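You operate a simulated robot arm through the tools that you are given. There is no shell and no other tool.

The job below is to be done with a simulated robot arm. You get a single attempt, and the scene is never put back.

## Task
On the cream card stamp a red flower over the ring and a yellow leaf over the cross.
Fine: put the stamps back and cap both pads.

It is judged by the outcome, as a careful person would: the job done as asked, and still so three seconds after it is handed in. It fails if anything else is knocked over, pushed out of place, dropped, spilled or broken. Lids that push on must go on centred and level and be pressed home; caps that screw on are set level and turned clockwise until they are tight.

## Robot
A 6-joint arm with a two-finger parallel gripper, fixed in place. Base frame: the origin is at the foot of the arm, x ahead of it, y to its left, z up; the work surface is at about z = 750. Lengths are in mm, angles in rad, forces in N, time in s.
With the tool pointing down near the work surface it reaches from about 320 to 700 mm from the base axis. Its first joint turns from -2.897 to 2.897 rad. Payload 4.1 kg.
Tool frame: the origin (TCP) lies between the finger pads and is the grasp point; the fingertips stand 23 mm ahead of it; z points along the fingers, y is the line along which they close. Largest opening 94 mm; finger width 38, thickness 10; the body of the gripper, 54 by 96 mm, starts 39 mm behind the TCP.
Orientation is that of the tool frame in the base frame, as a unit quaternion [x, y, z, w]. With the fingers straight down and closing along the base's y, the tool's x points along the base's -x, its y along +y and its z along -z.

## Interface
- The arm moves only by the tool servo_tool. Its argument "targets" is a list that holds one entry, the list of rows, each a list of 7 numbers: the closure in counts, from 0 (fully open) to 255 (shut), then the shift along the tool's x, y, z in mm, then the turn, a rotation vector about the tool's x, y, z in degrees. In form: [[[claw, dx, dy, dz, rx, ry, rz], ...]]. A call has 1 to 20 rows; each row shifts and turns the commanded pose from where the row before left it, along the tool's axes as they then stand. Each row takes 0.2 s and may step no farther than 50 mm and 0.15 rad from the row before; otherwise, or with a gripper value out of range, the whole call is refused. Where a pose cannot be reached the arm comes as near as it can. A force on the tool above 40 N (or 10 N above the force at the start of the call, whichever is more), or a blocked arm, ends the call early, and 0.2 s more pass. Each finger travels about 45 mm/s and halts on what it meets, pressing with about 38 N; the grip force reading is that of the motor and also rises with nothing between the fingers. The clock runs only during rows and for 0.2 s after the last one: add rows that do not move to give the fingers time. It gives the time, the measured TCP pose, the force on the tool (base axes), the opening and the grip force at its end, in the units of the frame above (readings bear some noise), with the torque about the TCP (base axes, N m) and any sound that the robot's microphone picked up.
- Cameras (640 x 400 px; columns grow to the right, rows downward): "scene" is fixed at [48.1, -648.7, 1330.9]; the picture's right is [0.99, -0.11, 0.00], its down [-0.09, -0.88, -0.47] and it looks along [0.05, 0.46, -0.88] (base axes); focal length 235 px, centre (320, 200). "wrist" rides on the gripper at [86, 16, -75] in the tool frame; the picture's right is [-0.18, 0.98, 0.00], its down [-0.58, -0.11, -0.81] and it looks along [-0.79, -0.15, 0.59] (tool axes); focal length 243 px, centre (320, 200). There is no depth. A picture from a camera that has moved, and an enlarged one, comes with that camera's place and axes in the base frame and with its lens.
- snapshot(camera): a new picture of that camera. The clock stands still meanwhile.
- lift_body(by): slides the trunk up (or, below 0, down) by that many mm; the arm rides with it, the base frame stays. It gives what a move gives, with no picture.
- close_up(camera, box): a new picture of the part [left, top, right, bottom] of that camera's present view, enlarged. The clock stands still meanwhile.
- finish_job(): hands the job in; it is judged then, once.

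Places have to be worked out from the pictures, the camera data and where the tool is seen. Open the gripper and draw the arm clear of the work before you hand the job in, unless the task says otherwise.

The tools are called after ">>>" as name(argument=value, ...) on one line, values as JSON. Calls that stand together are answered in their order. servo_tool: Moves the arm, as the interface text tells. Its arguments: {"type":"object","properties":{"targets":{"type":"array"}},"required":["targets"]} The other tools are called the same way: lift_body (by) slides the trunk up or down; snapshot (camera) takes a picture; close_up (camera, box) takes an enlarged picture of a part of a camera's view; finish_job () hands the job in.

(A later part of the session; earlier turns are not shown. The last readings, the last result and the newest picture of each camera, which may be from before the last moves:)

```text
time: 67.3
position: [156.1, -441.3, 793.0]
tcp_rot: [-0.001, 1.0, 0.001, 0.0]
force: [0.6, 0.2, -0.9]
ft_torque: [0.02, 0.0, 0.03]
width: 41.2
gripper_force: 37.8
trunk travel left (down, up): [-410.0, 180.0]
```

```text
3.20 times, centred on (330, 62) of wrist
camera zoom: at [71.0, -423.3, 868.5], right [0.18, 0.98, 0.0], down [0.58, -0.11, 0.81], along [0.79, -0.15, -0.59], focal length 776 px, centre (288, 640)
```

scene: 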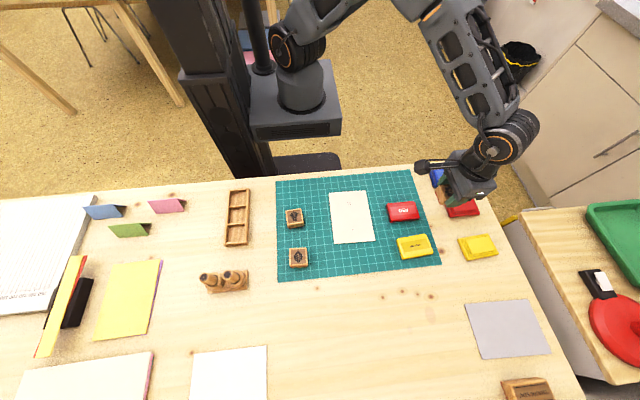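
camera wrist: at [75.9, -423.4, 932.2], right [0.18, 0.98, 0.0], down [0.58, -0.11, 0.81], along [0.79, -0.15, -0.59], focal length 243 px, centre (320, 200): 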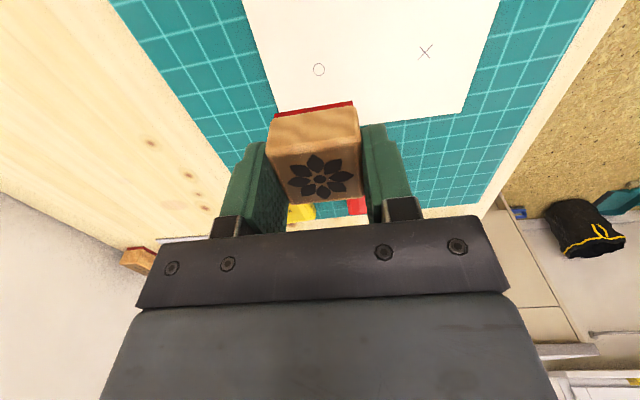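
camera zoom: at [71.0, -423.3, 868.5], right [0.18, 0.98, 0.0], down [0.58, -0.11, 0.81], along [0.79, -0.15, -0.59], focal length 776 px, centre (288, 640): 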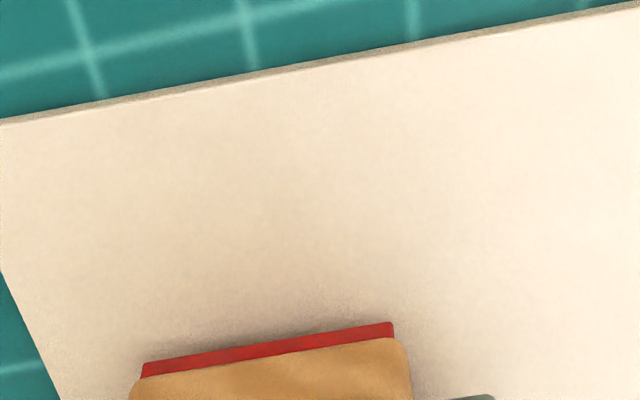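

>>> servo_tool(targets=[[[255, -1.0, -0.1, 0, 0, 0, 0], [255, 0, 0, 4, 0, 0, 0], [255, 0, 0, 0, 0, 0, 0]]])

>>> close_up(camera="wrist", box=[230, 0, 430, 125])

```text
time: 68.1
position: [158.7, -440.3, 788.9]
tcp_rot: [0.0, 1.0, 0.001, -0.001]
force: [0.2, 0.0, -0.6]
ft_torque: [-0.02, 0.01, 0.01]
width: 41.0
gripper_force: 37.9
trunk travel left (down, up): [-410.0, 180.0]
```

```text
3.20 times, centred on (330, 62) of wrist
camera zoom: at [72.8, -423.9, 865.1], right [0.18, 0.98, 0.0], down [0.58, -0.11, 0.81], along [0.79, -0.15, -0.59], focal length 776 px, centre (288, 640)
```

zoom: 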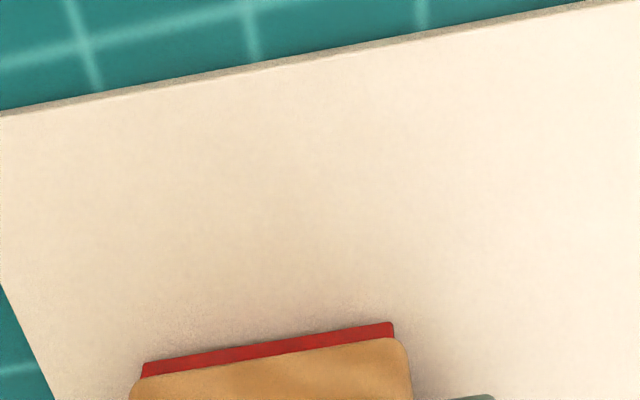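

Alignment is within about 0.7 mm. I'll lower onto the card in small steps.

>>> servo_tool(targets=[[[255, 0, 0, 1, 0, 0, 0], [255, 0, 0, 1, 0, 0, 0], [255, 0, 0, 0, 0, 0, 0]]])

>>> servo_tool(targets=[[[255, 0, 0, 1, 0, 0, 0], [255, 0, 0, 0, 0, 0, 0]]])

```text
time: 68.9
position: [160.0, -440.3, 787.7]
tcp_rot: [0.0, 1.0, 0.0, -0.002]
force: [0.2, 0.0, -0.2]
ft_torque: [-0.01, -0.01, 0.0]
width: 41.1
gripper_force: 37.8
trunk travel left (down, up): [-410.0, 180.0]
```

```text
time: 69.5
position: [158.9, -441.8, 788.5]
tcp_rot: [0.0, 1.0, -0.001, -0.001]
force: [-1.1, -0.6, 3.8]
ft_torque: [0.02, 0.02, 0.02]
width: 41.0
gripper_force: 37.5
trunk travel left (down, up): [-410.0, 180.0]
```

Contact begins at 3.8 N. I'll press down firmly and hold.

>>> servo_tool(targets=[[[255, 0, 0, 1, 0, 0, 0], [255, 0, 0, 0.8, 0, 0, 0], [255, 0, 0, 0, 0, 0, 0], [255, 0, 0, 0, 0, 0, 0]]])

```text
time: 70.5
position: [160.1, -440.1, 786.1]
tcp_rot: [-0.001, 1.0, -0.001, 0.0]
force: [0.5, -0.6, 21.8]
ft_torque: [0.07, -0.01, 0.03]
width: 41.1
gripper_force: 38.3
trunk travel left (down, up): [-410.0, 180.0]
```

Pressed at 22 N. I'll lift straight up and inspect the print.

>>> servo_tool(targets=[[[255, 0, 0, -3, 0, 0, 0], [255, 0, 0, -8, 0, 0, 0], [255, 0, 0, -25, 0, 0, 0], [255, 0, 0, -35, 0, 0, 0], [255, 0, 0, 0, 0, 0, 0]]])

>>> close_up(camera="wrist", box=[200, 0, 440, 125])

>>> close_up(camera="scene", box=[310, 175, 400, 255])

```text
time: 71.7
position: [159.4, -441.8, 857.5]
tcp_rot: [0.0, 1.0, 0.001, 0.0]
force: [0.2, -0.5, -0.1]
ft_torque: [-0.03, -0.04, 0.04]
width: 41.1
gripper_force: 37.9
trunk travel left (down, up): [-410.0, 180.0]
```

```text
2.67 times, centred on (320, 62) of wrist
camera zoom: at [72.8, -425.0, 931.7], right [0.18, 0.98, 0.0], down [0.58, -0.11, 0.81], along [0.79, -0.15, -0.59], focal length 647 px, centre (320, 567)
```

zoom: 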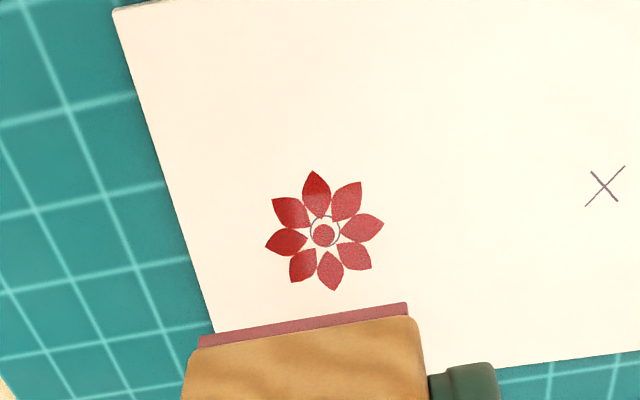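

```text
5.00 times, centred on (355, 215) of scene
camera zoom: at [48.1, -648.7, 1330.9], right [0.99, -0.11, 0.0], down [-0.09, -0.88, -0.47], along [0.05, 0.46, -0.88], focal length 1176 px, centre (145, 125)
```

zoom: 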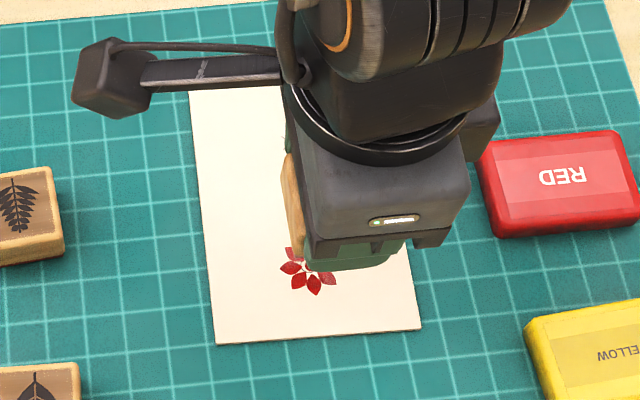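

The print is clean and centred on the ring. Now I'll carry the flower stamp back to where it stood, at TCP (19.5, -323.2) and camera (-66.5, -307.2), hover there, and trim from the camera pose.

>>> servo_tool(targets=[[[255, 34.8, 29.5, 0, 0, 0, 0], [255, 34.8, 29.5, 0, 0, 0, 0], [255, 34.8, 29.4, 0, 0, 0, 0], [255, 34.9, 29.4, 0, 0, 0, 0], [255, 0, 0, 25, 0, 0, 0], [255, 0, 0, 20, 0, 0, 0], [255, 0, 0, 0, 0, 0, 0], [255, 0, 0, 0, 0, 0, 0]]])

>>> snapshot(camera="wrist")

>>> close_up(camera="scene", box=[260, 160, 390, 255])

```text
time: 73.5
position: [21.1, -322.8, 810.8]
tcp_rot: [0.0, 1.0, 0.001, -0.001]
force: [0.4, -0.9, -0.2]
ft_torque: [-0.01, 0.0, 0.01]
width: 41.2
gripper_force: 37.2
trunk travel left (down, up): [-410.0, 180.0]
```

```text
taken
camera wrist: at [-64.4, -306.2, 886.0], right [0.18, 0.98, 0.0], down [0.58, -0.11, 0.81], along [0.79, -0.15, -0.59], focal length 243 px, centre (320, 200)
```

wrist: 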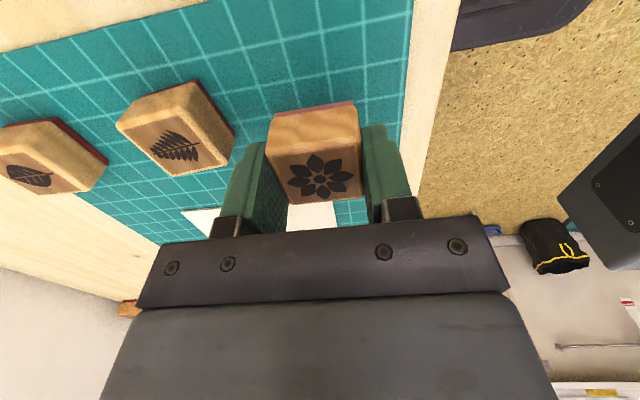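

```text
4.21 times, centred on (325, 208) of scene
camera zoom: at [48.1, -648.7, 1330.9], right [0.99, -0.11, 0.0], down [-0.09, -0.88, -0.47], along [0.05, 0.46, -0.88], focal length 990 px, centre (299, 168)
```

zoom: 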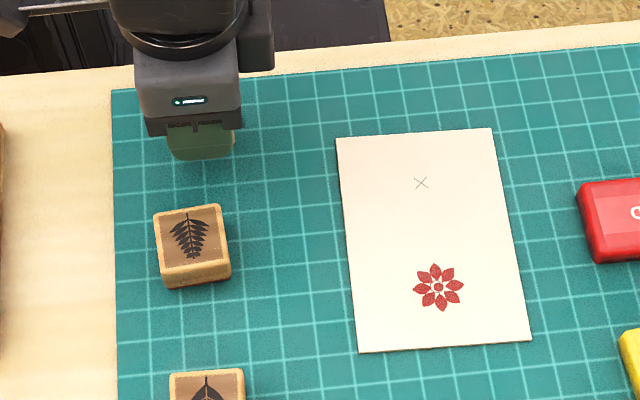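

>>> servo_tool(targets=[[[255, 2.1, -1.0, 0, 0, 0, 0], [255, 0, 0, 12, 0, 0, 0], [255, 0, 0, 10, 0, 0, 0], [255, 0, 0, 0, 0, 0, 0], [255, 0, 0, 0, 0, 0, 0]]])

>>> close_up(camera="wrist", box=[230, 60, 430, 235])

```text
time: 74.7
position: [18.7, -323.4, 790.0]
tcp_rot: [0.0, 1.0, 0.0, -0.001]
force: [-1.0, 0.1, -0.1]
ft_torque: [-0.01, -0.02, -0.03]
width: 41.2
gripper_force: 37.9
trunk travel left (down, up): [-410.0, 180.0]
```

```text
2.29 times, centred on (330, 148) of wrist
camera zoom: at [-67.7, -306.6, 864.8], right [0.18, 0.98, 0.0], down [0.58, -0.11, 0.81], along [0.79, -0.15, -0.59], focal length 555 px, centre (297, 320)
```

zoom: 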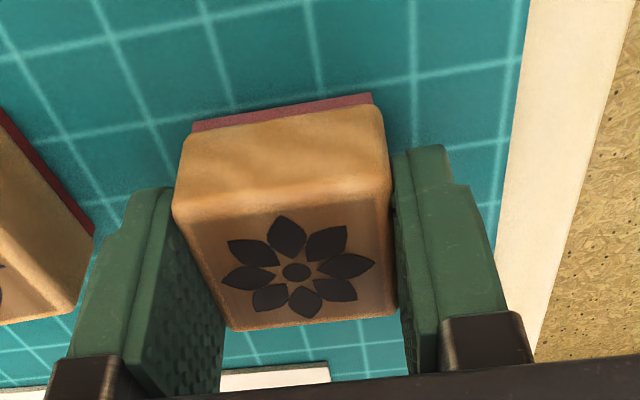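

>>> servo_tool(targets=[[[255, -1.0, -0.5, 2, 0, 0, 0], [255, 0, 0, 1.5, 0, 0, 0], [255, 0, 0, 0, 0, 0, 0]]])

>>> servo_tool(targets=[[[255, 0, 0, 0.5, 0, 0, 0], [255, 0, 0, 0, 0, 0, 0]]])

```text
time: 75.5
position: [19.5, -323.3, 786.6]
tcp_rot: [0.001, 1.0, 0.001, -0.002]
force: [0.0, -0.2, 0.0]
ft_torque: [-0.04, -0.03, 0.04]
width: 40.9
gripper_force: 38.1
trunk travel left (down, up): [-410.0, 180.0]
```

```text
time: 76.1
position: [20.2, -323.4, 785.5]
tcp_rot: [0.0, 1.0, 0.001, 0.0]
force: [0.6, -0.1, -0.9]
ft_torque: [0.0, -0.02, -0.03]
width: 41.1
gripper_force: 37.7
trunk travel left (down, up): [-410.0, 180.0]
```

>>> servo_tool(targets=[[[255, 0, 0, 0.5, 0, 0, 0], [255, 0, 0, 0, 0, 0, 0]]])

>>> close_up(camera="wrist", box=[230, 60, 430, 235])

```text
time: 76.7
position: [20.1, -324.4, 784.7]
tcp_rot: [0.0, 1.0, 0.001, -0.001]
force: [1.1, 0.8, 8.2]
ft_torque: [-0.02, -0.1, 0.03]
width: 40.9
gripper_force: 37.9
trunk travel left (down, up): [-410.0, 180.0]
```

```text
2.29 times, centred on (330, 148) of wrist
camera zoom: at [-66.9, -307.5, 859.9], right [0.18, 0.98, 0.0], down [0.58, -0.11, 0.81], along [0.79, -0.15, -0.59], focal length 555 px, centre (297, 320)
```

zoom: 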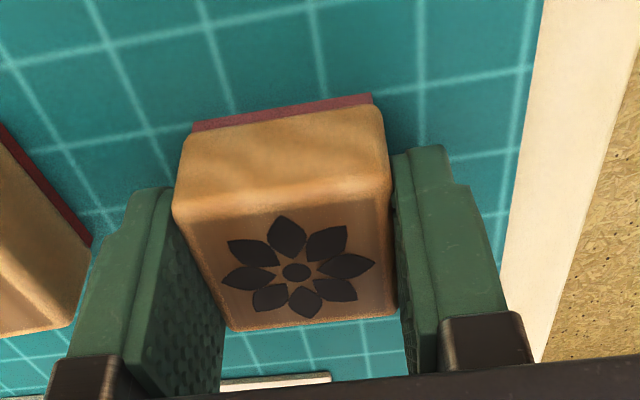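

It's in contact on the mat at its home spot. I'll ease off, open partway and rise.

>>> servo_tool(targets=[[[255, 0, 0, -0.5, 0, 0, 0], [78, 0, 0, 0, 0, 0, 0], [78, 0, 0, 0, 0, 0, 0], [78, 0, 0, 0, 0, 0, 0], [78, 0, 0, -20, 0, 0, 0], [78, 0, 0, -35, 0, 0, 0], [78, 0, 0, -30, 0, 0, 0], [78, 0, 0, 0, 0, 0, 0]]])

>>> snapshot(camera="wrist")

>>> snapshot(camera="scene")

```text
time: 78.5
position: [17.8, -323.5, 870.3]
tcp_rot: [0.0, 1.0, 0.001, -0.001]
force: [-0.1, 0.0, 0.4]
ft_torque: [0.0, -0.02, 0.03]
width: 65.5
gripper_force: 0.0
trunk travel left (down, up): [-410.0, 180.0]
```

```text
taken
camera wrist: at [-68.5, -307.3, 945.9], right [0.18, 0.98, 0.0], down [0.58, -0.11, 0.81], along [0.79, -0.15, -0.59], focal length 243 px, centre (320, 200)
```

wrist: 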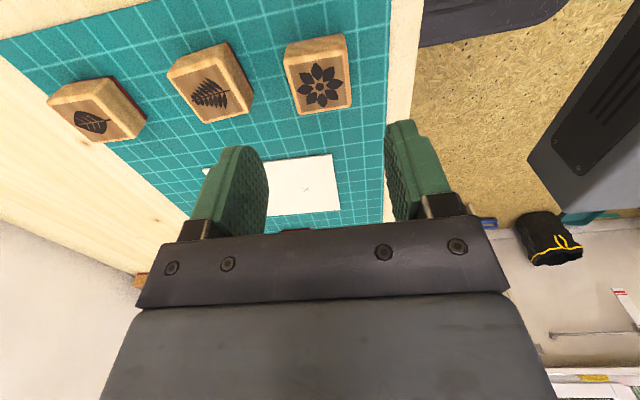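

```text
taken
```

scene: 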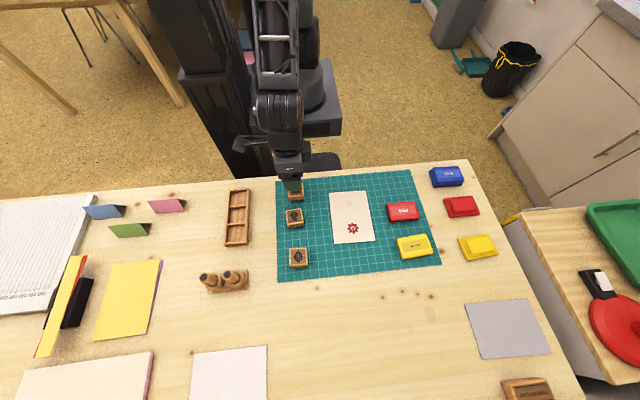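

The flower stamp stands back in place. Next is the leaf stamp: I'll move to view it from close range.

>>> servo_tool(targets=[[[78, 18, -45, 0, 0, 0, 0], [78, 18, -45, 0, 0, 0, 0], [78, 18, -45, 0, 0, 0, 0], [78, 18, -45, 0, 0, 0, 0], [78, 0, 0, 12, 0, 0, 0], [78, 0, 0, 0, 0, 0, 0], [78, 0, 0, 0, 0, 0, 0]]])

>>> snapshot(camera="wrist")

>>> close_up(camera="wrist", box=[280, 110, 380, 200])

>>> close_up(camera="scene", box=[270, 165, 390, 285])

```text
time: 80.1
position: [-52.5, -504.3, 860.2]
tcp_rot: [-0.001, 1.0, 0.001, -0.002]
force: [0.4, -0.5, 0.3]
ft_torque: [-0.01, -0.01, 0.02]
width: 65.4
gripper_force: 0.0
trunk travel left (down, up): [-410.0, 180.0]
```

```text
taken
camera wrist: at [-138.7, -487.8, 935.2], right [0.18, 0.98, 0.0], down [0.58, -0.11, 0.81], along [0.79, -0.15, -0.59], focal length 243 px, centre (320, 200)
```

wrist: 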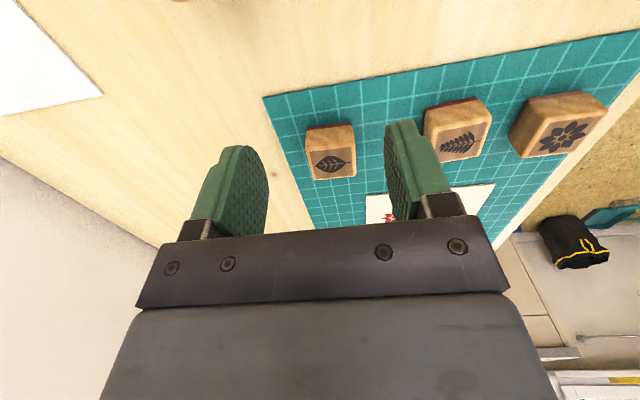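

```text
4.44 times, centred on (330, 155) of wrist
camera zoom: at [-138.7, -487.8, 935.2], right [0.18, 0.98, 0.0], down [0.58, -0.11, 0.81], along [0.79, -0.15, -0.59], focal length 1078 px, centre (276, 400)
```

zoom: 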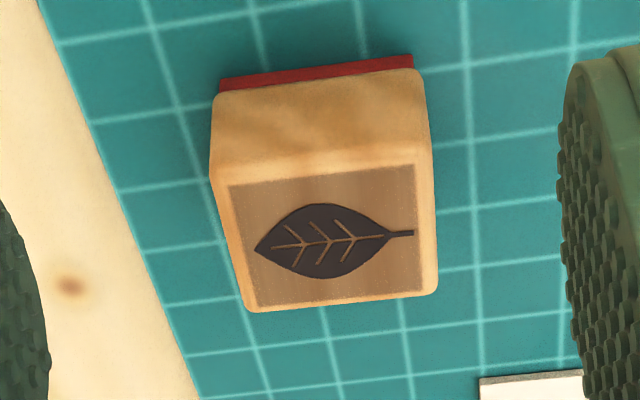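

```text
3.33 times, centred on (330, 225) of scene
camera zoom: at [48.1, -648.7, 1330.9], right [0.99, -0.11, 0.0], down [-0.09, -0.88, -0.47], along [0.05, 0.46, -0.88], focal length 784 px, centre (287, 117)
```

zoom: 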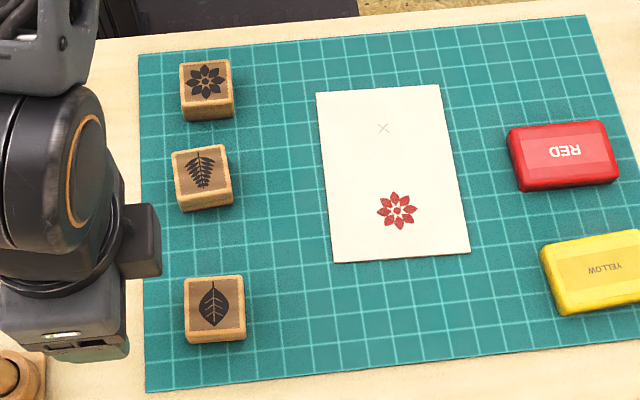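

The flower stamp looks right at home. The leaf stamp is at about (14.9, -505.0) with yaw of roughly -1°. Because the yellow pad is near the reach limit, I'll grip with the TCP about 3 mm short so the stamp sits slightly further out.

>>> servo_tool(targets=[[[78, -32.3, -0.6, 0, 0, 0, 0], [78, -32.3, -0.6, 0, 0, 0, 0], [78, 0, 0, 22, 0, 0, 0], [78, 0, 0, 22, 0, 0, 0], [78, 0, 0, 0, 0, 0, 0], [78, 0, 0, 0, 0, 0, 0]]])

>>> close_up(camera="wrist", box=[230, 60, 430, 235])

```text
time: 81.5
position: [12.5, -505.2, 816.4]
tcp_rot: [-0.001, 1.0, 0.002, -0.001]
force: [0.2, -0.7, 0.3]
ft_torque: [0.0, -0.03, -0.02]
width: 65.1
gripper_force: 0.0
trunk travel left (down, up): [-410.0, 180.0]
```

```text
2.29 times, centred on (330, 148) of wrist
camera zoom: at [-74.0, -488.4, 890.8], right [0.18, 0.98, 0.0], down [0.58, -0.11, 0.81], along [0.79, -0.15, -0.59], focal length 555 px, centre (297, 320)
```

zoom: 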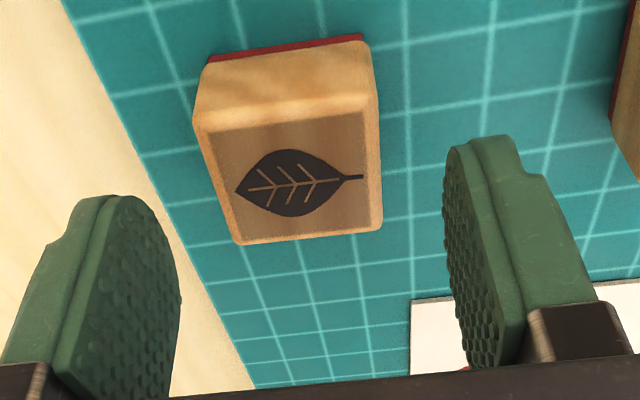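

>>> servo_tool(targets=[[[78, 0.5, -0.8, 15, 0, 0, 0], [78, 0, 0, 15.5, 0, 0, 0], [78, 0, 0, 0, 0, 0, 0], [78, 0, 0, 0, 0, 0, 0]]])

>>> close_up(camera="wrist", box=[230, 60, 430, 235])

>>> servo_tool(targets=[[[255, 0, 0, 0, 0, 0, 0], [255, 0, 0, 0, 0, 0, 0], [255, 0, 0, 0, 0, 0, 0], [255, 0, 0, 0, 0, 0, 0]]])

>>> close_up(camera="wrist", box=[230, 60, 430, 235])

```text
time: 82.5
position: [10.3, -504.9, 784.9]
tcp_rot: [0.0, 1.0, 0.001, -0.001]
force: [-0.5, 0.5, -1.4]
ft_torque: [-0.02, 0.0, -0.01]
width: 65.1
gripper_force: 0.0
trunk travel left (down, up): [-410.0, 180.0]
```

```text
2.29 times, centred on (330, 148) of wrist
camera zoom: at [-75.2, -489.5, 859.6], right [0.18, 0.98, 0.0], down [0.58, -0.11, 0.81], along [0.79, -0.15, -0.59], focal length 555 px, centre (297, 320)
```

zoom: 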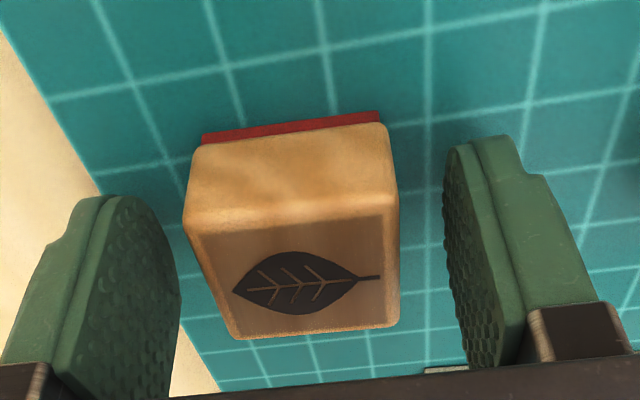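

```text
time: 83.5
position: [11.1, -507.4, 785.4]
tcp_rot: [-0.001, 1.0, 0.001, -0.001]
force: [0.8, 0.3, 1.1]
ft_torque: [-0.01, 0.0, 0.01]
width: 40.9
gripper_force: 37.9
trunk travel left (down, up): [-410.0, 180.0]
```

```text
2.29 times, centred on (330, 148) of wrist
camera zoom: at [-75.2, -489.6, 859.7], right [0.18, 0.98, 0.0], down [0.58, -0.11, 0.81], along [0.79, -0.15, -0.59], focal length 555 px, centre (297, 320)
```

zoom: 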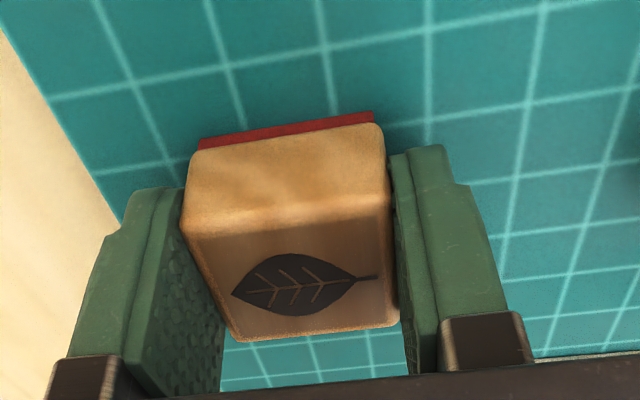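

Leaf stamp gripped. Its home is camera (-75.2, -489.6, 859.7). I'll lift it and measure its rubber edge in the same zoom used for the flower.

>>> servo_tool(targets=[[[255, 0, 0, -10, 0, 0, 0], [255, 0, 0, -25, 0, 0, 0], [255, 0, 0, -40, 0, 0, 0], [255, 0, 0, 0, 0, 0, 0], [255, 0, 0, 0, 0, 0, 0]]])

>>> close_up(camera="wrist", box=[230, 0, 430, 125])

>>> close_up(camera="wrist", box=[250, 90, 380, 215])

```text
time: 84.7
position: [11.1, -506.7, 860.7]
tcp_rot: [0.0, 1.0, 0.001, -0.001]
force: [-0.2, 0.3, -0.8]
ft_torque: [-0.02, 0.0, 0.02]
width: 41.0
gripper_force: 37.9
trunk travel left (down, up): [-410.0, 180.0]
```

```text
3.20 times, centred on (330, 62) of wrist
camera zoom: at [-74.2, -489.6, 935.2], right [0.18, 0.98, 0.0], down [0.58, -0.11, 0.81], along [0.79, -0.15, -0.59], focal length 776 px, centre (288, 640)
```

zoom: 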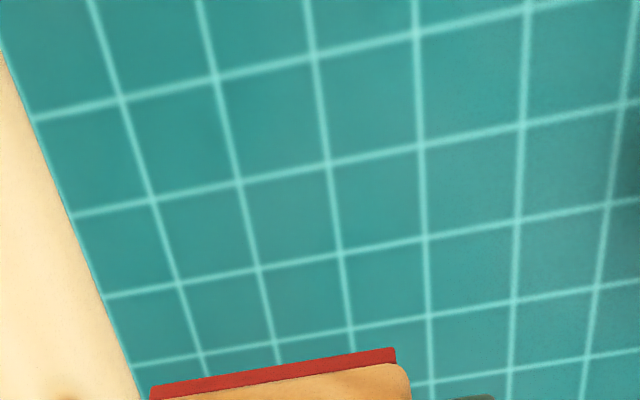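

```text
3.20 times, centred on (315, 152) of wrist
camera zoom: at [-74.2, -489.6, 935.2], right [0.18, 0.98, 0.0], down [0.58, -0.11, 0.81], along [0.79, -0.15, -0.59], focal length 776 px, centre (336, 352)
```

zoom: 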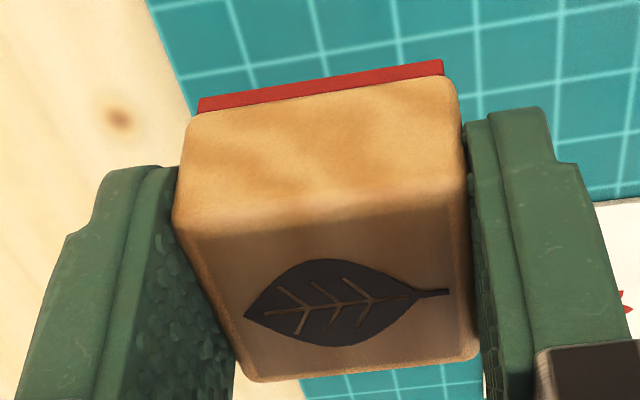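

The leaf's rubber centre is about 6 mm ahead of the TCP, which helps with reach. I'll carry it toward the yellow pad at safe height and yaw the tool to +4.5°.

>>> servo_tool(targets=[[[255, -43, -1, 0, 0, 0, 0], [255, -43, -1, 0, 0, 0, 0], [255, -43, -1, 0, 0, 0, 0], [255, -43, -1, 0, 0, 0, 0], [255, -43, -1, 0, 0, 0, 0], [255, -43, -1, 0, 0, 0, 0], [255, -43, -1, 0, 0, 0, 0], [255, -43, -1, 0, 0, 0, 0], [255, -43, -1, 0, 0, 0, 0], [255, 0, 0, 0, 0, 0, -4.5], [255, 0, 0, 0, 0, 0, 0], [255, 0, 0, 0, 0, 0, 0]]])

>>> close_up(camera="wrist", box=[200, 40, 440, 235])

```text
time: 87.3
position: [401.4, -515.8, 860.0]
tcp_rot: [-0.039, 0.999, 0.0, -0.001]
force: [-0.4, 0.3, -0.4]
ft_torque: [0.01, 0.02, 0.03]
width: 40.7
gripper_force: 38.0
trunk travel left (down, up): [-410.0, 180.0]
```

```text
2.05 times, centred on (320, 138) of wrist
camera zoom: at [312.6, -505.8, 933.4], right [0.11, 0.99, 0.0], down [0.59, -0.06, 0.81], along [0.8, -0.08, -0.59], focal length 498 px, centre (320, 328)
```

zoom: 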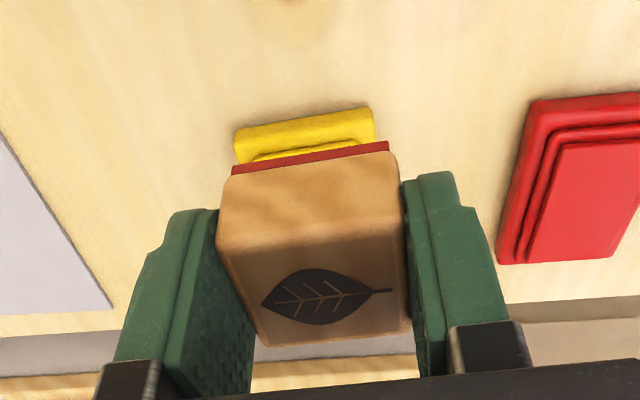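

TCP is (399.6, -515.0, 858.4). The reach is best lower down, so I'll descend to about 812 here first, then slide out over the yellow felt.

>>> servo_tool(targets=[[[255, 0, 0, 23, 0, 0, 0], [255, 0, 0, 23, 0, 0, 0], [255, -16, -3.6, 0, 0, 0, 0], [255, -16, -3.6, 0, 0, 0, 0], [255, -16, -3.7, 0, 0, 0, 0], [255, 0, 0, 0, 0, 0, 0], [255, 0, 0, 0, 0, 0, 0]]])

>>> close_up(camera="wrist", box=[200, 20, 440, 215])

>>> close_up(camera="scene", box=[430, 200, 520, 275])

```text
time: 88.9
position: [447.3, -521.7, 812.4]
tcp_rot: [-0.039, 0.999, 0.001, -0.001]
force: [0.6, -0.6, 0.4]
ft_torque: [0.06, -0.03, 0.01]
width: 41.2
gripper_force: 37.8
trunk travel left (down, up): [-410.0, 180.0]
```

```text
2.05 times, centred on (320, 118) of wrist
camera zoom: at [360.3, -512.0, 886.5], right [0.11, 0.99, 0.0], down [0.59, -0.06, 0.81], along [0.8, -0.08, -0.59], focal length 498 px, centre (320, 369)
```

zoom: 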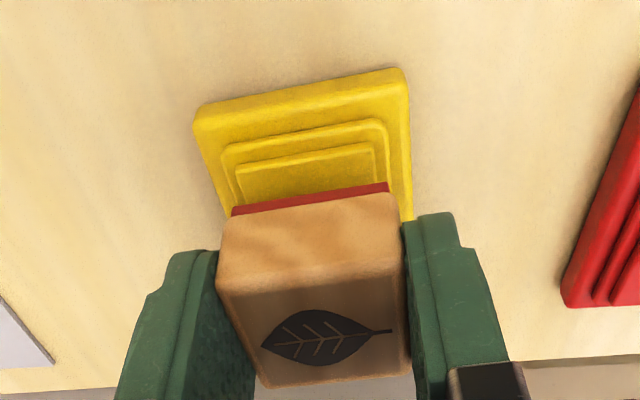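

```text
5.33 times, centred on (475, 238) of scene
camera zoom: at [48.1, -648.7, 1330.9], right [0.99, -0.11, 0.0], down [-0.09, -0.88, -0.47], along [0.05, 0.46, -0.88], focal length 1254 px, centre (-507, 0)
```

zoom: 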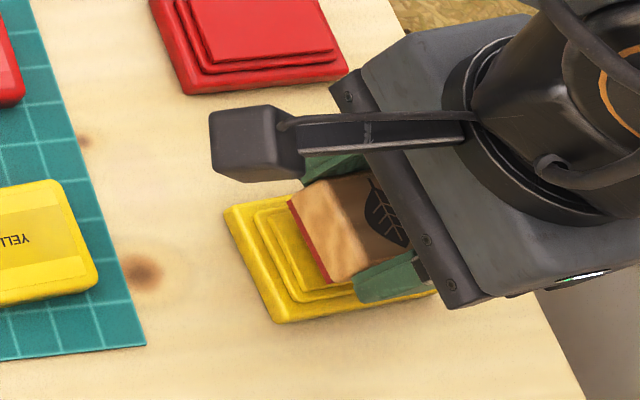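

The felt's near edge and centre line show the stamp lies fully inside it lengthwise and is 0.6 mm off laterally. I'll trim that and lower toward contact.

>>> servo_tool(targets=[[[255, 0, -0.6, 4, 0, 0, 0], [255, 0, 0, 4, 0, 0, 0], [255, 0, 0, 0, 0, 0, 0]]])

>>> servo_tool(targets=[[[255, 0, 0, 1, 0, 0, 0], [255, 0, 0, 0, 0, 0, 0]]])

>>> servo_tool(targets=[[[255, 0, 0, 1, 0, 0, 0], [255, 0, 0, 0, 0, 0, 0]]])

```text
time: 89.7
position: [446.6, -522.0, 804.0]
tcp_rot: [-0.039, 0.999, 0.002, 0.0]
force: [-0.5, -0.2, -0.4]
ft_torque: [0.02, -0.01, -0.01]
width: 41.1
gripper_force: 38.3
trunk travel left (down, up): [-410.0, 180.0]
```

```text
time: 90.3
position: [447.5, -521.4, 803.4]
tcp_rot: [-0.039, 0.999, 0.001, 0.0]
force: [0.0, -0.8, -0.2]
ft_torque: [-0.02, 0.03, -0.02]
width: 41.1
gripper_force: 38.5
trunk travel left (down, up): [-410.0, 180.0]
```

```text
time: 90.9
position: [447.7, -522.0, 802.4]
tcp_rot: [-0.039, 0.999, 0.001, 0.0]
force: [-0.5, -1.0, -0.2]
ft_torque: [0.0, -0.02, -0.04]
width: 41.3
gripper_force: 37.8
trunk travel left (down, up): [-410.0, 180.0]
```

>>> servo_tool(targets=[[[255, 0, 0, 1, 0, 0, 0], [255, 0, 0, 0, 0, 0, 0]]])

>>> close_up(camera="wrist", box=[200, 20, 440, 215])

```text
time: 91.5
position: [447.4, -523.1, 801.4]
tcp_rot: [-0.038, 0.999, 0.0, -0.001]
force: [-0.8, -0.6, 3.2]
ft_torque: [0.03, 0.02, 0.02]
width: 41.0
gripper_force: 38.0
trunk travel left (down, up): [-410.0, 180.0]
```

```text
2.05 times, centred on (320, 118) of wrist
camera zoom: at [359.9, -512.5, 876.6], right [0.11, 0.99, 0.0], down [0.59, -0.06, 0.81], along [0.8, -0.09, -0.59], focal length 498 px, centre (320, 369)
```

zoom: 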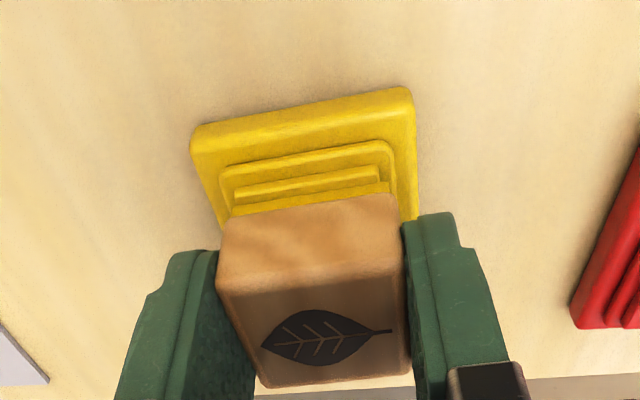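

Contact, and the rubber has already turned yellow. I'll press a little harder and hold.

>>> servo_tool(targets=[[[255, 0, 0, 1, 0, 0, 0], [255, 0, 0, 0.7, 0, 0, 0], [255, 0, 0, 0, 0, 0, 0], [255, 0, 0, 0, 0, 0, 0]]])

```text
time: 92.5
position: [448.1, -523.5, 802.6]
tcp_rot: [-0.039, 0.999, -0.001, 0.001]
force: [1.5, -2.4, 16.3]
ft_torque: [-0.04, -0.04, 0.01]
width: 41.0
gripper_force: 38.4
trunk travel left (down, up): [-410.0, 180.0]
```

Pressed at 16 N. I'll lift straight up in small steps, then come inward in small steps, since retreating from the reach limit caused trouble before.

>>> servo_tool(targets=[[[255, 0, 0, -3, 0, 0, 0], [255, 0, 0, -5, 0, 0, 0], [255, 0, 0, -8, 0, 0, 0], [255, 0, 0, -6, 0, 0, 0], [255, 3, 0, 0, 0, 0, 0], [255, 3, 0, 0, 0, 0, 0], [255, 4, 0, 0, 0, 0, 0], [255, 5, 0, 0, 0, 0, 0], [255, 0, 0, 0, 0, 0, 0]]])

```text
time: 94.5
position: [433.1, -524.1, 821.0]
tcp_rot: [-0.039, 0.999, 0.001, 0.0]
force: [0.9, 0.8, -0.2]
ft_torque: [0.0, -0.01, -0.01]
width: 41.0
gripper_force: 38.1
trunk travel left (down, up): [-410.0, 180.0]
```

No reach flags this time. I'll continue inward and up in moderate steps.

>>> servo_tool(targets=[[[255, 8, 0, 0, 0, 0, 0], [255, 10, 0, 0, 0, 0, 0], [255, 12, 0, -5, 0, 0, 0], [255, 15, 0, -10, 0, 0, 0], [255, 15, 0, -12, 0, 0, 0], [255, 0, 0, -10, 0, 0, 0], [255, 0, 0, 0, 0, 0, 0]]])

>>> snapshot(camera="wrist")

>>> snapshot(camera="scene")

```text
time: 96.1
position: [372.4, -528.0, 858.5]
tcp_rot: [-0.039, 0.999, 0.001, -0.001]
force: [0.6, 0.3, -0.2]
ft_torque: [-0.02, 0.01, 0.02]
width: 40.9
gripper_force: 37.7
trunk travel left (down, up): [-410.0, 180.0]
```

```text
taken
camera wrist: at [285.6, -518.8, 933.4], right [0.11, 0.99, 0.0], down [0.59, -0.06, 0.81], along [0.8, -0.08, -0.59], focal length 243 px, centre (320, 200)
```

wrist: 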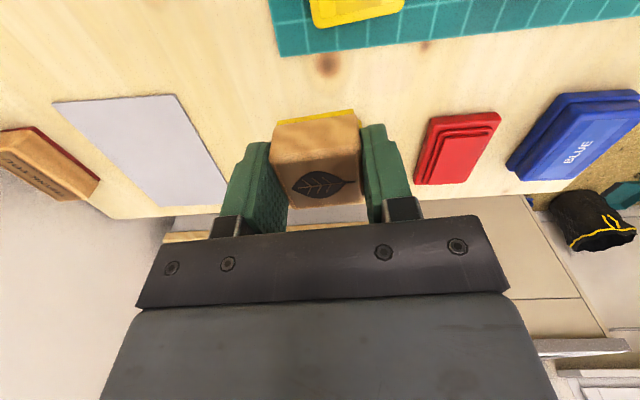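

```text
taken
```

scene: 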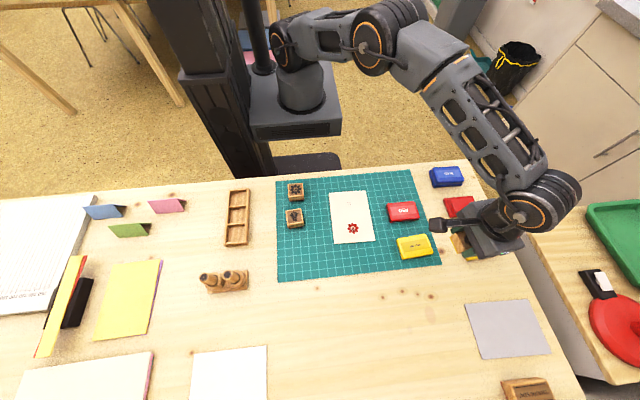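

Now I'll straighten the yaw and carry the inked leaf stamp to hover over the cross, target TCP (156.8, -366.3).

>>> servo_tool(targets=[[[255, 0, 0, 0, 0, 0, 4.5], [255, 36, 27, 0, 0, 0, 0], [255, 36, 27, 0, 0, 0, 0], [255, 36, 27, 0, 0, 0, 0], [255, 36, 27, 0, 0, 0, 0], [255, 36, 27, 0, 0, 0, 0], [255, 35.8, 26.7, 0, 0, 0, 0], [255, 0, 0, 0, 0, 0, 0], [255, 0, 0, 0, 0, 0, 0]]])

>>> snapshot(camera="wrist")

>>> close_up(camera="wrist", box=[230, 0, 430, 125])

```text
time: 98.1
position: [156.3, -363.7, 861.9]
tcp_rot: [0.0, 1.0, 0.001, -0.001]
force: [0.9, -0.5, -0.2]
ft_torque: [-0.02, 0.0, -0.01]
width: 41.2
gripper_force: 38.1
trunk travel left (down, up): [-410.0, 180.0]
```

```text
taken
camera wrist: at [70.7, -347.9, 936.1], right [0.18, 0.98, 0.0], down [0.58, -0.11, 0.81], along [0.79, -0.15, -0.59], focal length 243 px, centre (320, 200)
```

wrist: 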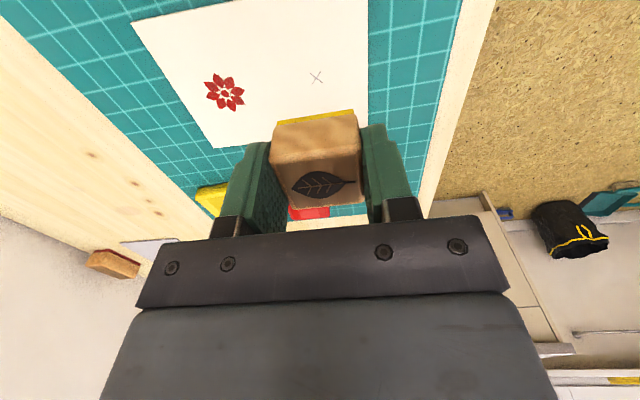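

```text
3.20 times, centred on (330, 62) of wrist
camera zoom: at [70.7, -347.9, 936.1], right [0.18, 0.98, 0.0], down [0.58, -0.11, 0.81], along [0.79, -0.15, -0.59], focal length 776 px, centre (288, 640)
```

zoom: 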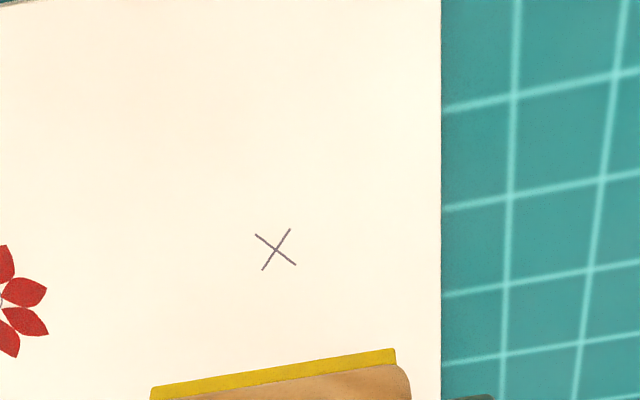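

The cross is at (91.7, -20.0) relative to the camera and the stamp centre is at (92.1, -16.4). I'll shift by (-0.4, -3.6), descend part way and re-measure.

>>> servo_tool(targets=[[[255, 0.4, -3.6, 0, 0, 0, 0], [255, 0, 0, 20, 0, 0, 0], [255, 0, 0, 15, 0, 0, 0], [255, 0, 0, 0, 0, 0, 0], [255, 0, 0, 0, 0, 0, 0]]])

>>> close_up(camera="wrist", box=[230, 0, 430, 125])

```text
time: 99.3
position: [156.2, -369.5, 824.9]
tcp_rot: [0.0, 1.0, 0.001, -0.001]
force: [0.5, 0.4, -0.6]
ft_torque: [0.01, 0.02, 0.0]
width: 41.3
gripper_force: 37.6
trunk travel left (down, up): [-410.0, 180.0]
```

```text
3.20 times, centred on (330, 62) of wrist
camera zoom: at [70.2, -352.5, 900.2], right [0.18, 0.98, 0.0], down [0.58, -0.11, 0.81], along [0.79, -0.15, -0.59], focal length 776 px, centre (288, 640)
```

zoom: 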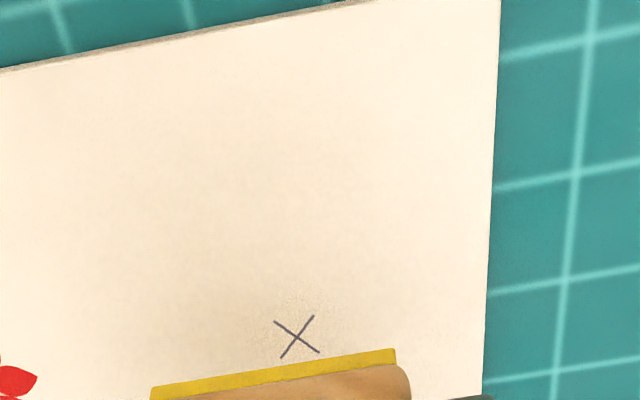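

>>> servo_tool(targets=[[[255, 0, 1.1, 0, 0, 0, 0], [255, 0, 0, 17, 0, 0, 0], [255, 0, 0, 15, 0, 0, 0], [255, 0, 0, 0, 0, 0, 0], [255, 0, 0, 0, 0, 0, 0]]])

>>> close_up(camera="wrist", box=[230, 0, 430, 125])

```text
time: 100.5
position: [157.4, -368.7, 792.4]
tcp_rot: [0.0, 1.0, 0.001, -0.001]
force: [-0.4, -0.2, -1.3]
ft_torque: [0.0, 0.0, 0.01]
width: 40.6
gripper_force: 38.1
trunk travel left (down, up): [-410.0, 180.0]
```

```text
3.20 times, centred on (330, 62) of wrist
camera zoom: at [70.1, -352.2, 867.1], right [0.18, 0.98, 0.0], down [0.58, -0.11, 0.81], along [0.79, -0.15, -0.59], focal length 776 px, centre (288, 640)
```

zoom: 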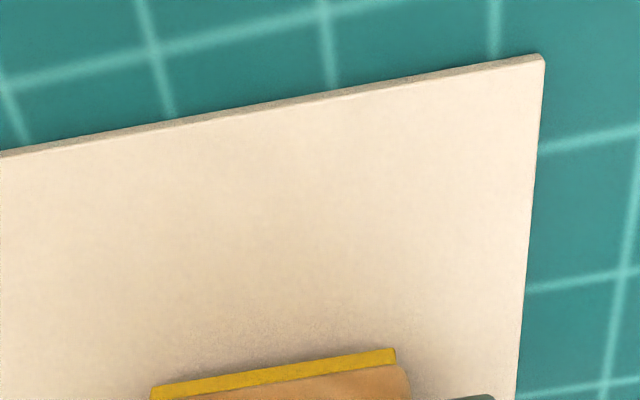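

>>> servo_tool(targets=[[[255, 0, 0.6, 0, 0, 0, 0], [255, 0, 0, 2.5, 0, 0, 0], [255, 0, 0, 1, 0, 0, 0], [255, 0, 0, 0, 0, 0, 0]]])

>>> close_up(camera="wrist", box=[230, 0, 430, 125])

```text
time: 101.5
position: [157.5, -368.0, 789.2]
tcp_rot: [0.0, 1.0, 0.001, -0.001]
force: [0.1, 0.6, 0.1]
ft_torque: [0.01, 0.02, 0.02]
width: 41.0
gripper_force: 38.0
trunk travel left (down, up): [-410.0, 180.0]
```

```text
3.20 times, centred on (330, 62) of wrist
camera zoom: at [70.1, -352.2, 863.7], right [0.18, 0.98, 0.0], down [0.58, -0.11, 0.81], along [0.79, -0.15, -0.59], focal length 776 px, centre (288, 640)
```

zoom: 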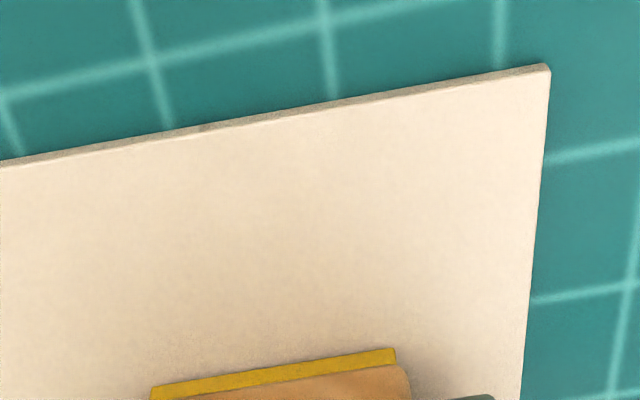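

>>> servo_tool(targets=[[[255, 0, 0.7, 0, 0, 0, 0], [255, 0, 0, 1, 0, 0, 0], [255, 0, 0, 0, 0, 0, 0]]])

>>> servo_tool(targets=[[[255, 0, 0, 1, 0, 0, 0], [255, 0, 0, 0, 0, 0, 0]]])

```text
time: 102.3
position: [156.5, -368.1, 788.6]
tcp_rot: [0.0, 1.0, 0.001, -0.001]
force: [0.4, -0.6, -0.2]
ft_torque: [-0.02, 0.03, -0.02]
width: 41.2
gripper_force: 38.6
trunk travel left (down, up): [-410.0, 180.0]
```

```text
time: 102.9
position: [156.1, -368.5, 787.3]
tcp_rot: [0.0, 1.0, 0.001, -0.001]
force: [-0.2, 0.3, 4.4]
ft_torque: [-0.07, -0.06, 0.01]
width: 41.1
gripper_force: 37.8
trunk travel left (down, up): [-410.0, 180.0]
```

Contact begins at 4.4 N. I'll press firmly and hold.

>>> servo_tool(targets=[[[255, 0, 0, 1, 0, 0, 0], [255, 0, 0, 0.8, 0, 0, 0], [255, 0, 0, 0, 0, 0, 0], [255, 0, 0, 0, 0, 0, 0]]])

```text
time: 103.9
position: [155.3, -369.2, 786.4]
tcp_rot: [0.0, 1.0, -0.001, 0.001]
force: [-0.1, -0.8, 23.0]
ft_torque: [0.0, -0.07, -0.02]
width: 41.0
gripper_force: 37.8
trunk travel left (down, up): [-410.0, 180.0]
```

Pressed at 23 N. I'll lift straight up and inspect the print.

>>> servo_tool(targets=[[[255, 0, 0, -3, 0, 0, 0], [255, 0, 0, -8, 0, 0, 0], [255, 0, 0, -25, 0, 0, 0], [255, 0, 0, -35, 0, 0, 0], [255, 0, 0, 0, 0, 0, 0]]])

>>> close_up(camera="wrist", box=[170, 0, 410, 135])

>>> close_up(camera="scene", box=[310, 175, 400, 255])

```text
time: 105.1
position: [157.1, -365.8, 856.4]
tcp_rot: [0.0, 1.0, 0.001, -0.001]
force: [-0.2, 0.2, -0.5]
ft_torque: [-0.02, 0.0, 0.0]
width: 40.9
gripper_force: 38.2
trunk travel left (down, up): [-410.0, 180.0]
```

```text
2.67 times, centred on (290, 68) of wrist
camera zoom: at [71.6, -350.7, 932.0], right [0.18, 0.98, 0.0], down [0.58, -0.11, 0.81], along [0.79, -0.15, -0.59], focal length 647 px, centre (400, 553)
```

zoom: 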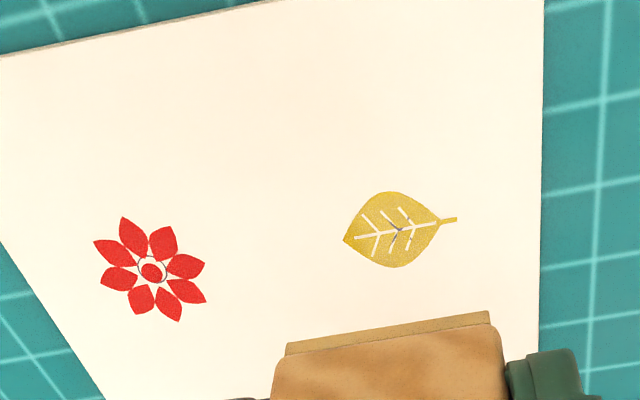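

```text
5.00 times, centred on (355, 215) of scene
camera zoom: at [48.1, -648.7, 1330.9], right [0.99, -0.11, 0.0], down [-0.09, -0.88, -0.47], along [0.05, 0.46, -0.88], focal length 1176 px, centre (145, 125)
```

zoom: 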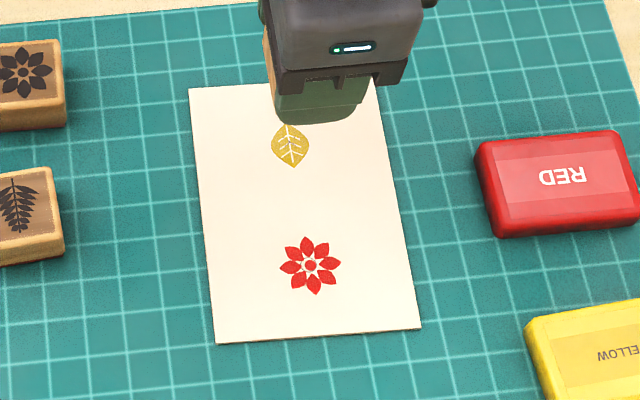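

Both prints are clean: a red flower over the ring and a yellow leaf over the cross. Now I'll return the leaf stamp to its spot, camera target (-75.2, -489.6).

>>> servo_tool(targets=[[[255, 29.4, -27.8, 0, 0, 0, 0], [255, 29.4, -27.8, 0, 0, 0, 0], [255, 29.4, -27.8, 0, 0, 0, 0], [255, 29.3, -27.8, 0, 0, 0, 0], [255, 29.3, -27.7, 0, 0, 0, 0], [255, 0, 0, 25, 0, 0, 0], [255, 0, 0, 20, 0, 0, 0], [255, 0, 0, 0, 0, 0, 0], [255, 0, 0, 0, 0, 0, 0]]])

>>> snapshot(camera="wrist")

```text
time: 107.1
position: [10.4, -507.9, 810.2]
tcp_rot: [0.0, 1.0, 0.001, -0.001]
force: [0.4, 0.5, -0.4]
ft_torque: [0.01, -0.02, 0.01]
width: 41.2
gripper_force: 37.6
trunk travel left (down, up): [-410.0, 180.0]
```

```text
taken
camera wrist: at [-75.4, -491.7, 884.9], right [0.18, 0.98, 0.0], down [0.58, -0.11, 0.81], along [0.79, -0.15, -0.59], focal length 243 px, centre (320, 200)
```

wrist: 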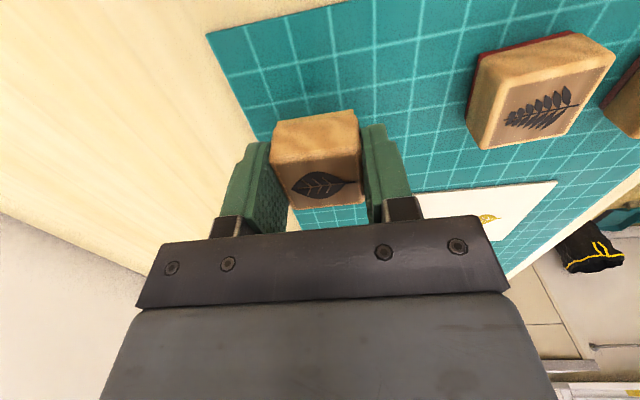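

>>> servo_tool(targets=[[[255, 0, 2.1, 0, 0, 0, 0], [255, 0, 0, 12, 0, 0, 0], [255, 0, 0, 10, 0, 0, 0], [255, 0, 0, 0, 0, 0, 0], [255, 0, 0, 0, 0, 0, 0]]])

>>> close_up(camera="wrist", box=[230, 60, 430, 235])

```text
time: 108.3
position: [10.3, -504.7, 788.4]
tcp_rot: [0.0, 1.0, 0.001, -0.002]
force: [0.2, -0.6, -0.5]
ft_torque: [0.03, -0.01, 0.0]
width: 41.0
gripper_force: 38.1
trunk travel left (down, up): [-410.0, 180.0]
```

```text
2.29 times, centred on (330, 148) of wrist
camera zoom: at [-75.6, -488.9, 863.2], right [0.18, 0.98, 0.0], down [0.58, -0.11, 0.81], along [0.79, -0.15, -0.59], focal length 555 px, centre (297, 320)
```

zoom: 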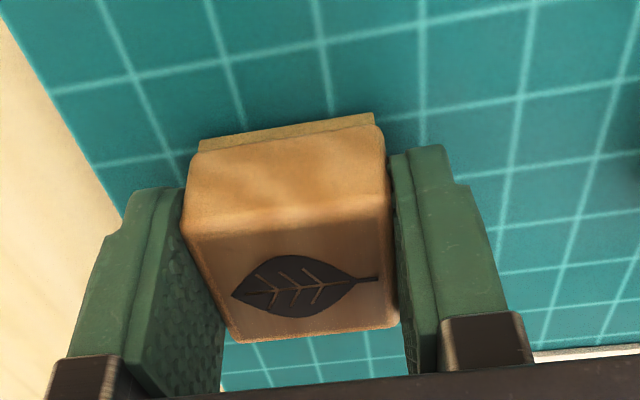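

The stamp is within 1 mm of its original place, with 3 mm left to go. I'll lower it gently.

>>> servo_tool(targets=[[[255, 0, -0.6, 1.5, 0, 0, 0], [255, 0, 0, 1.2, 0, 0, 0], [255, 0, 0, 0, 0, 0, 0]]])

>>> servo_tool(targets=[[[255, 0, 0, 0.5, 0, 0, 0], [255, 0, 0, 0, 0, 0, 0]]])

```text
time: 109.1
position: [10.6, -505.3, 785.5]
tcp_rot: [0.0, 1.0, 0.002, -0.001]
force: [-0.6, -0.6, 0.1]
ft_torque: [-0.02, 0.01, -0.01]
width: 40.8
gripper_force: 37.8
trunk travel left (down, up): [-410.0, 180.0]
```

```text
time: 109.7
position: [10.9, -505.1, 785.4]
tcp_rot: [0.0, 1.0, 0.001, -0.001]
force: [-0.3, -0.7, -0.2]
ft_torque: [0.02, -0.02, -0.03]
width: 41.0
gripper_force: 38.0
trunk travel left (down, up): [-410.0, 180.0]
```

>>> servo_tool(targets=[[[255, 0, 0, 0.5, 0, 0, 0], [255, 0, 0, 0, 0, 0, 0]]])

>>> close_up(camera="wrist", box=[230, 60, 430, 235])

```text
time: 110.3
position: [10.4, -505.4, 784.3]
tcp_rot: [0.001, 1.0, 0.0, -0.001]
force: [0.2, -0.6, -0.7]
ft_torque: [-0.02, 0.02, 0.03]
width: 41.1
gripper_force: 38.0
trunk travel left (down, up): [-410.0, 180.0]
```

```text
2.29 times, centred on (330, 148) of wrist
camera zoom: at [-76.8, -488.8, 859.6], right [0.18, 0.98, 0.0], down [0.58, -0.11, 0.81], along [0.79, -0.15, -0.59], focal length 555 px, centre (297, 320)
```

zoom: 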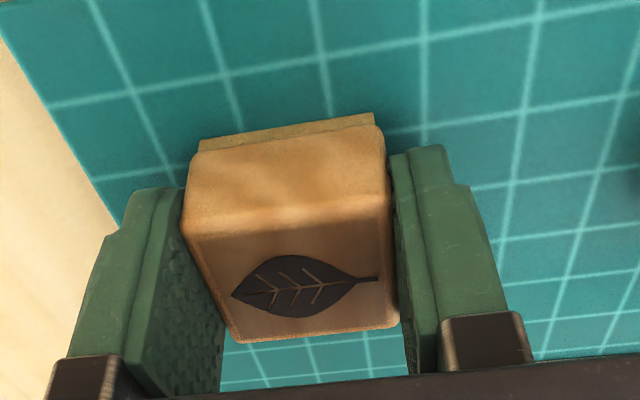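

>>> servo_tool(targets=[[[255, -0.8, -0.4, 0.5, 0, 0, 0], [255, 0, 0, 0, 0, 0, 0]]])

```text
time: 110.9
position: [9.5, -506.1, 784.8]
tcp_rot: [0.0, 1.0, 0.0, -0.001]
force: [-1.9, 0.1, 3.0]
ft_torque: [-0.01, 0.02, 0.01]
width: 41.1
gripper_force: 38.3
trunk travel left (down, up): [-410.0, 180.0]
```

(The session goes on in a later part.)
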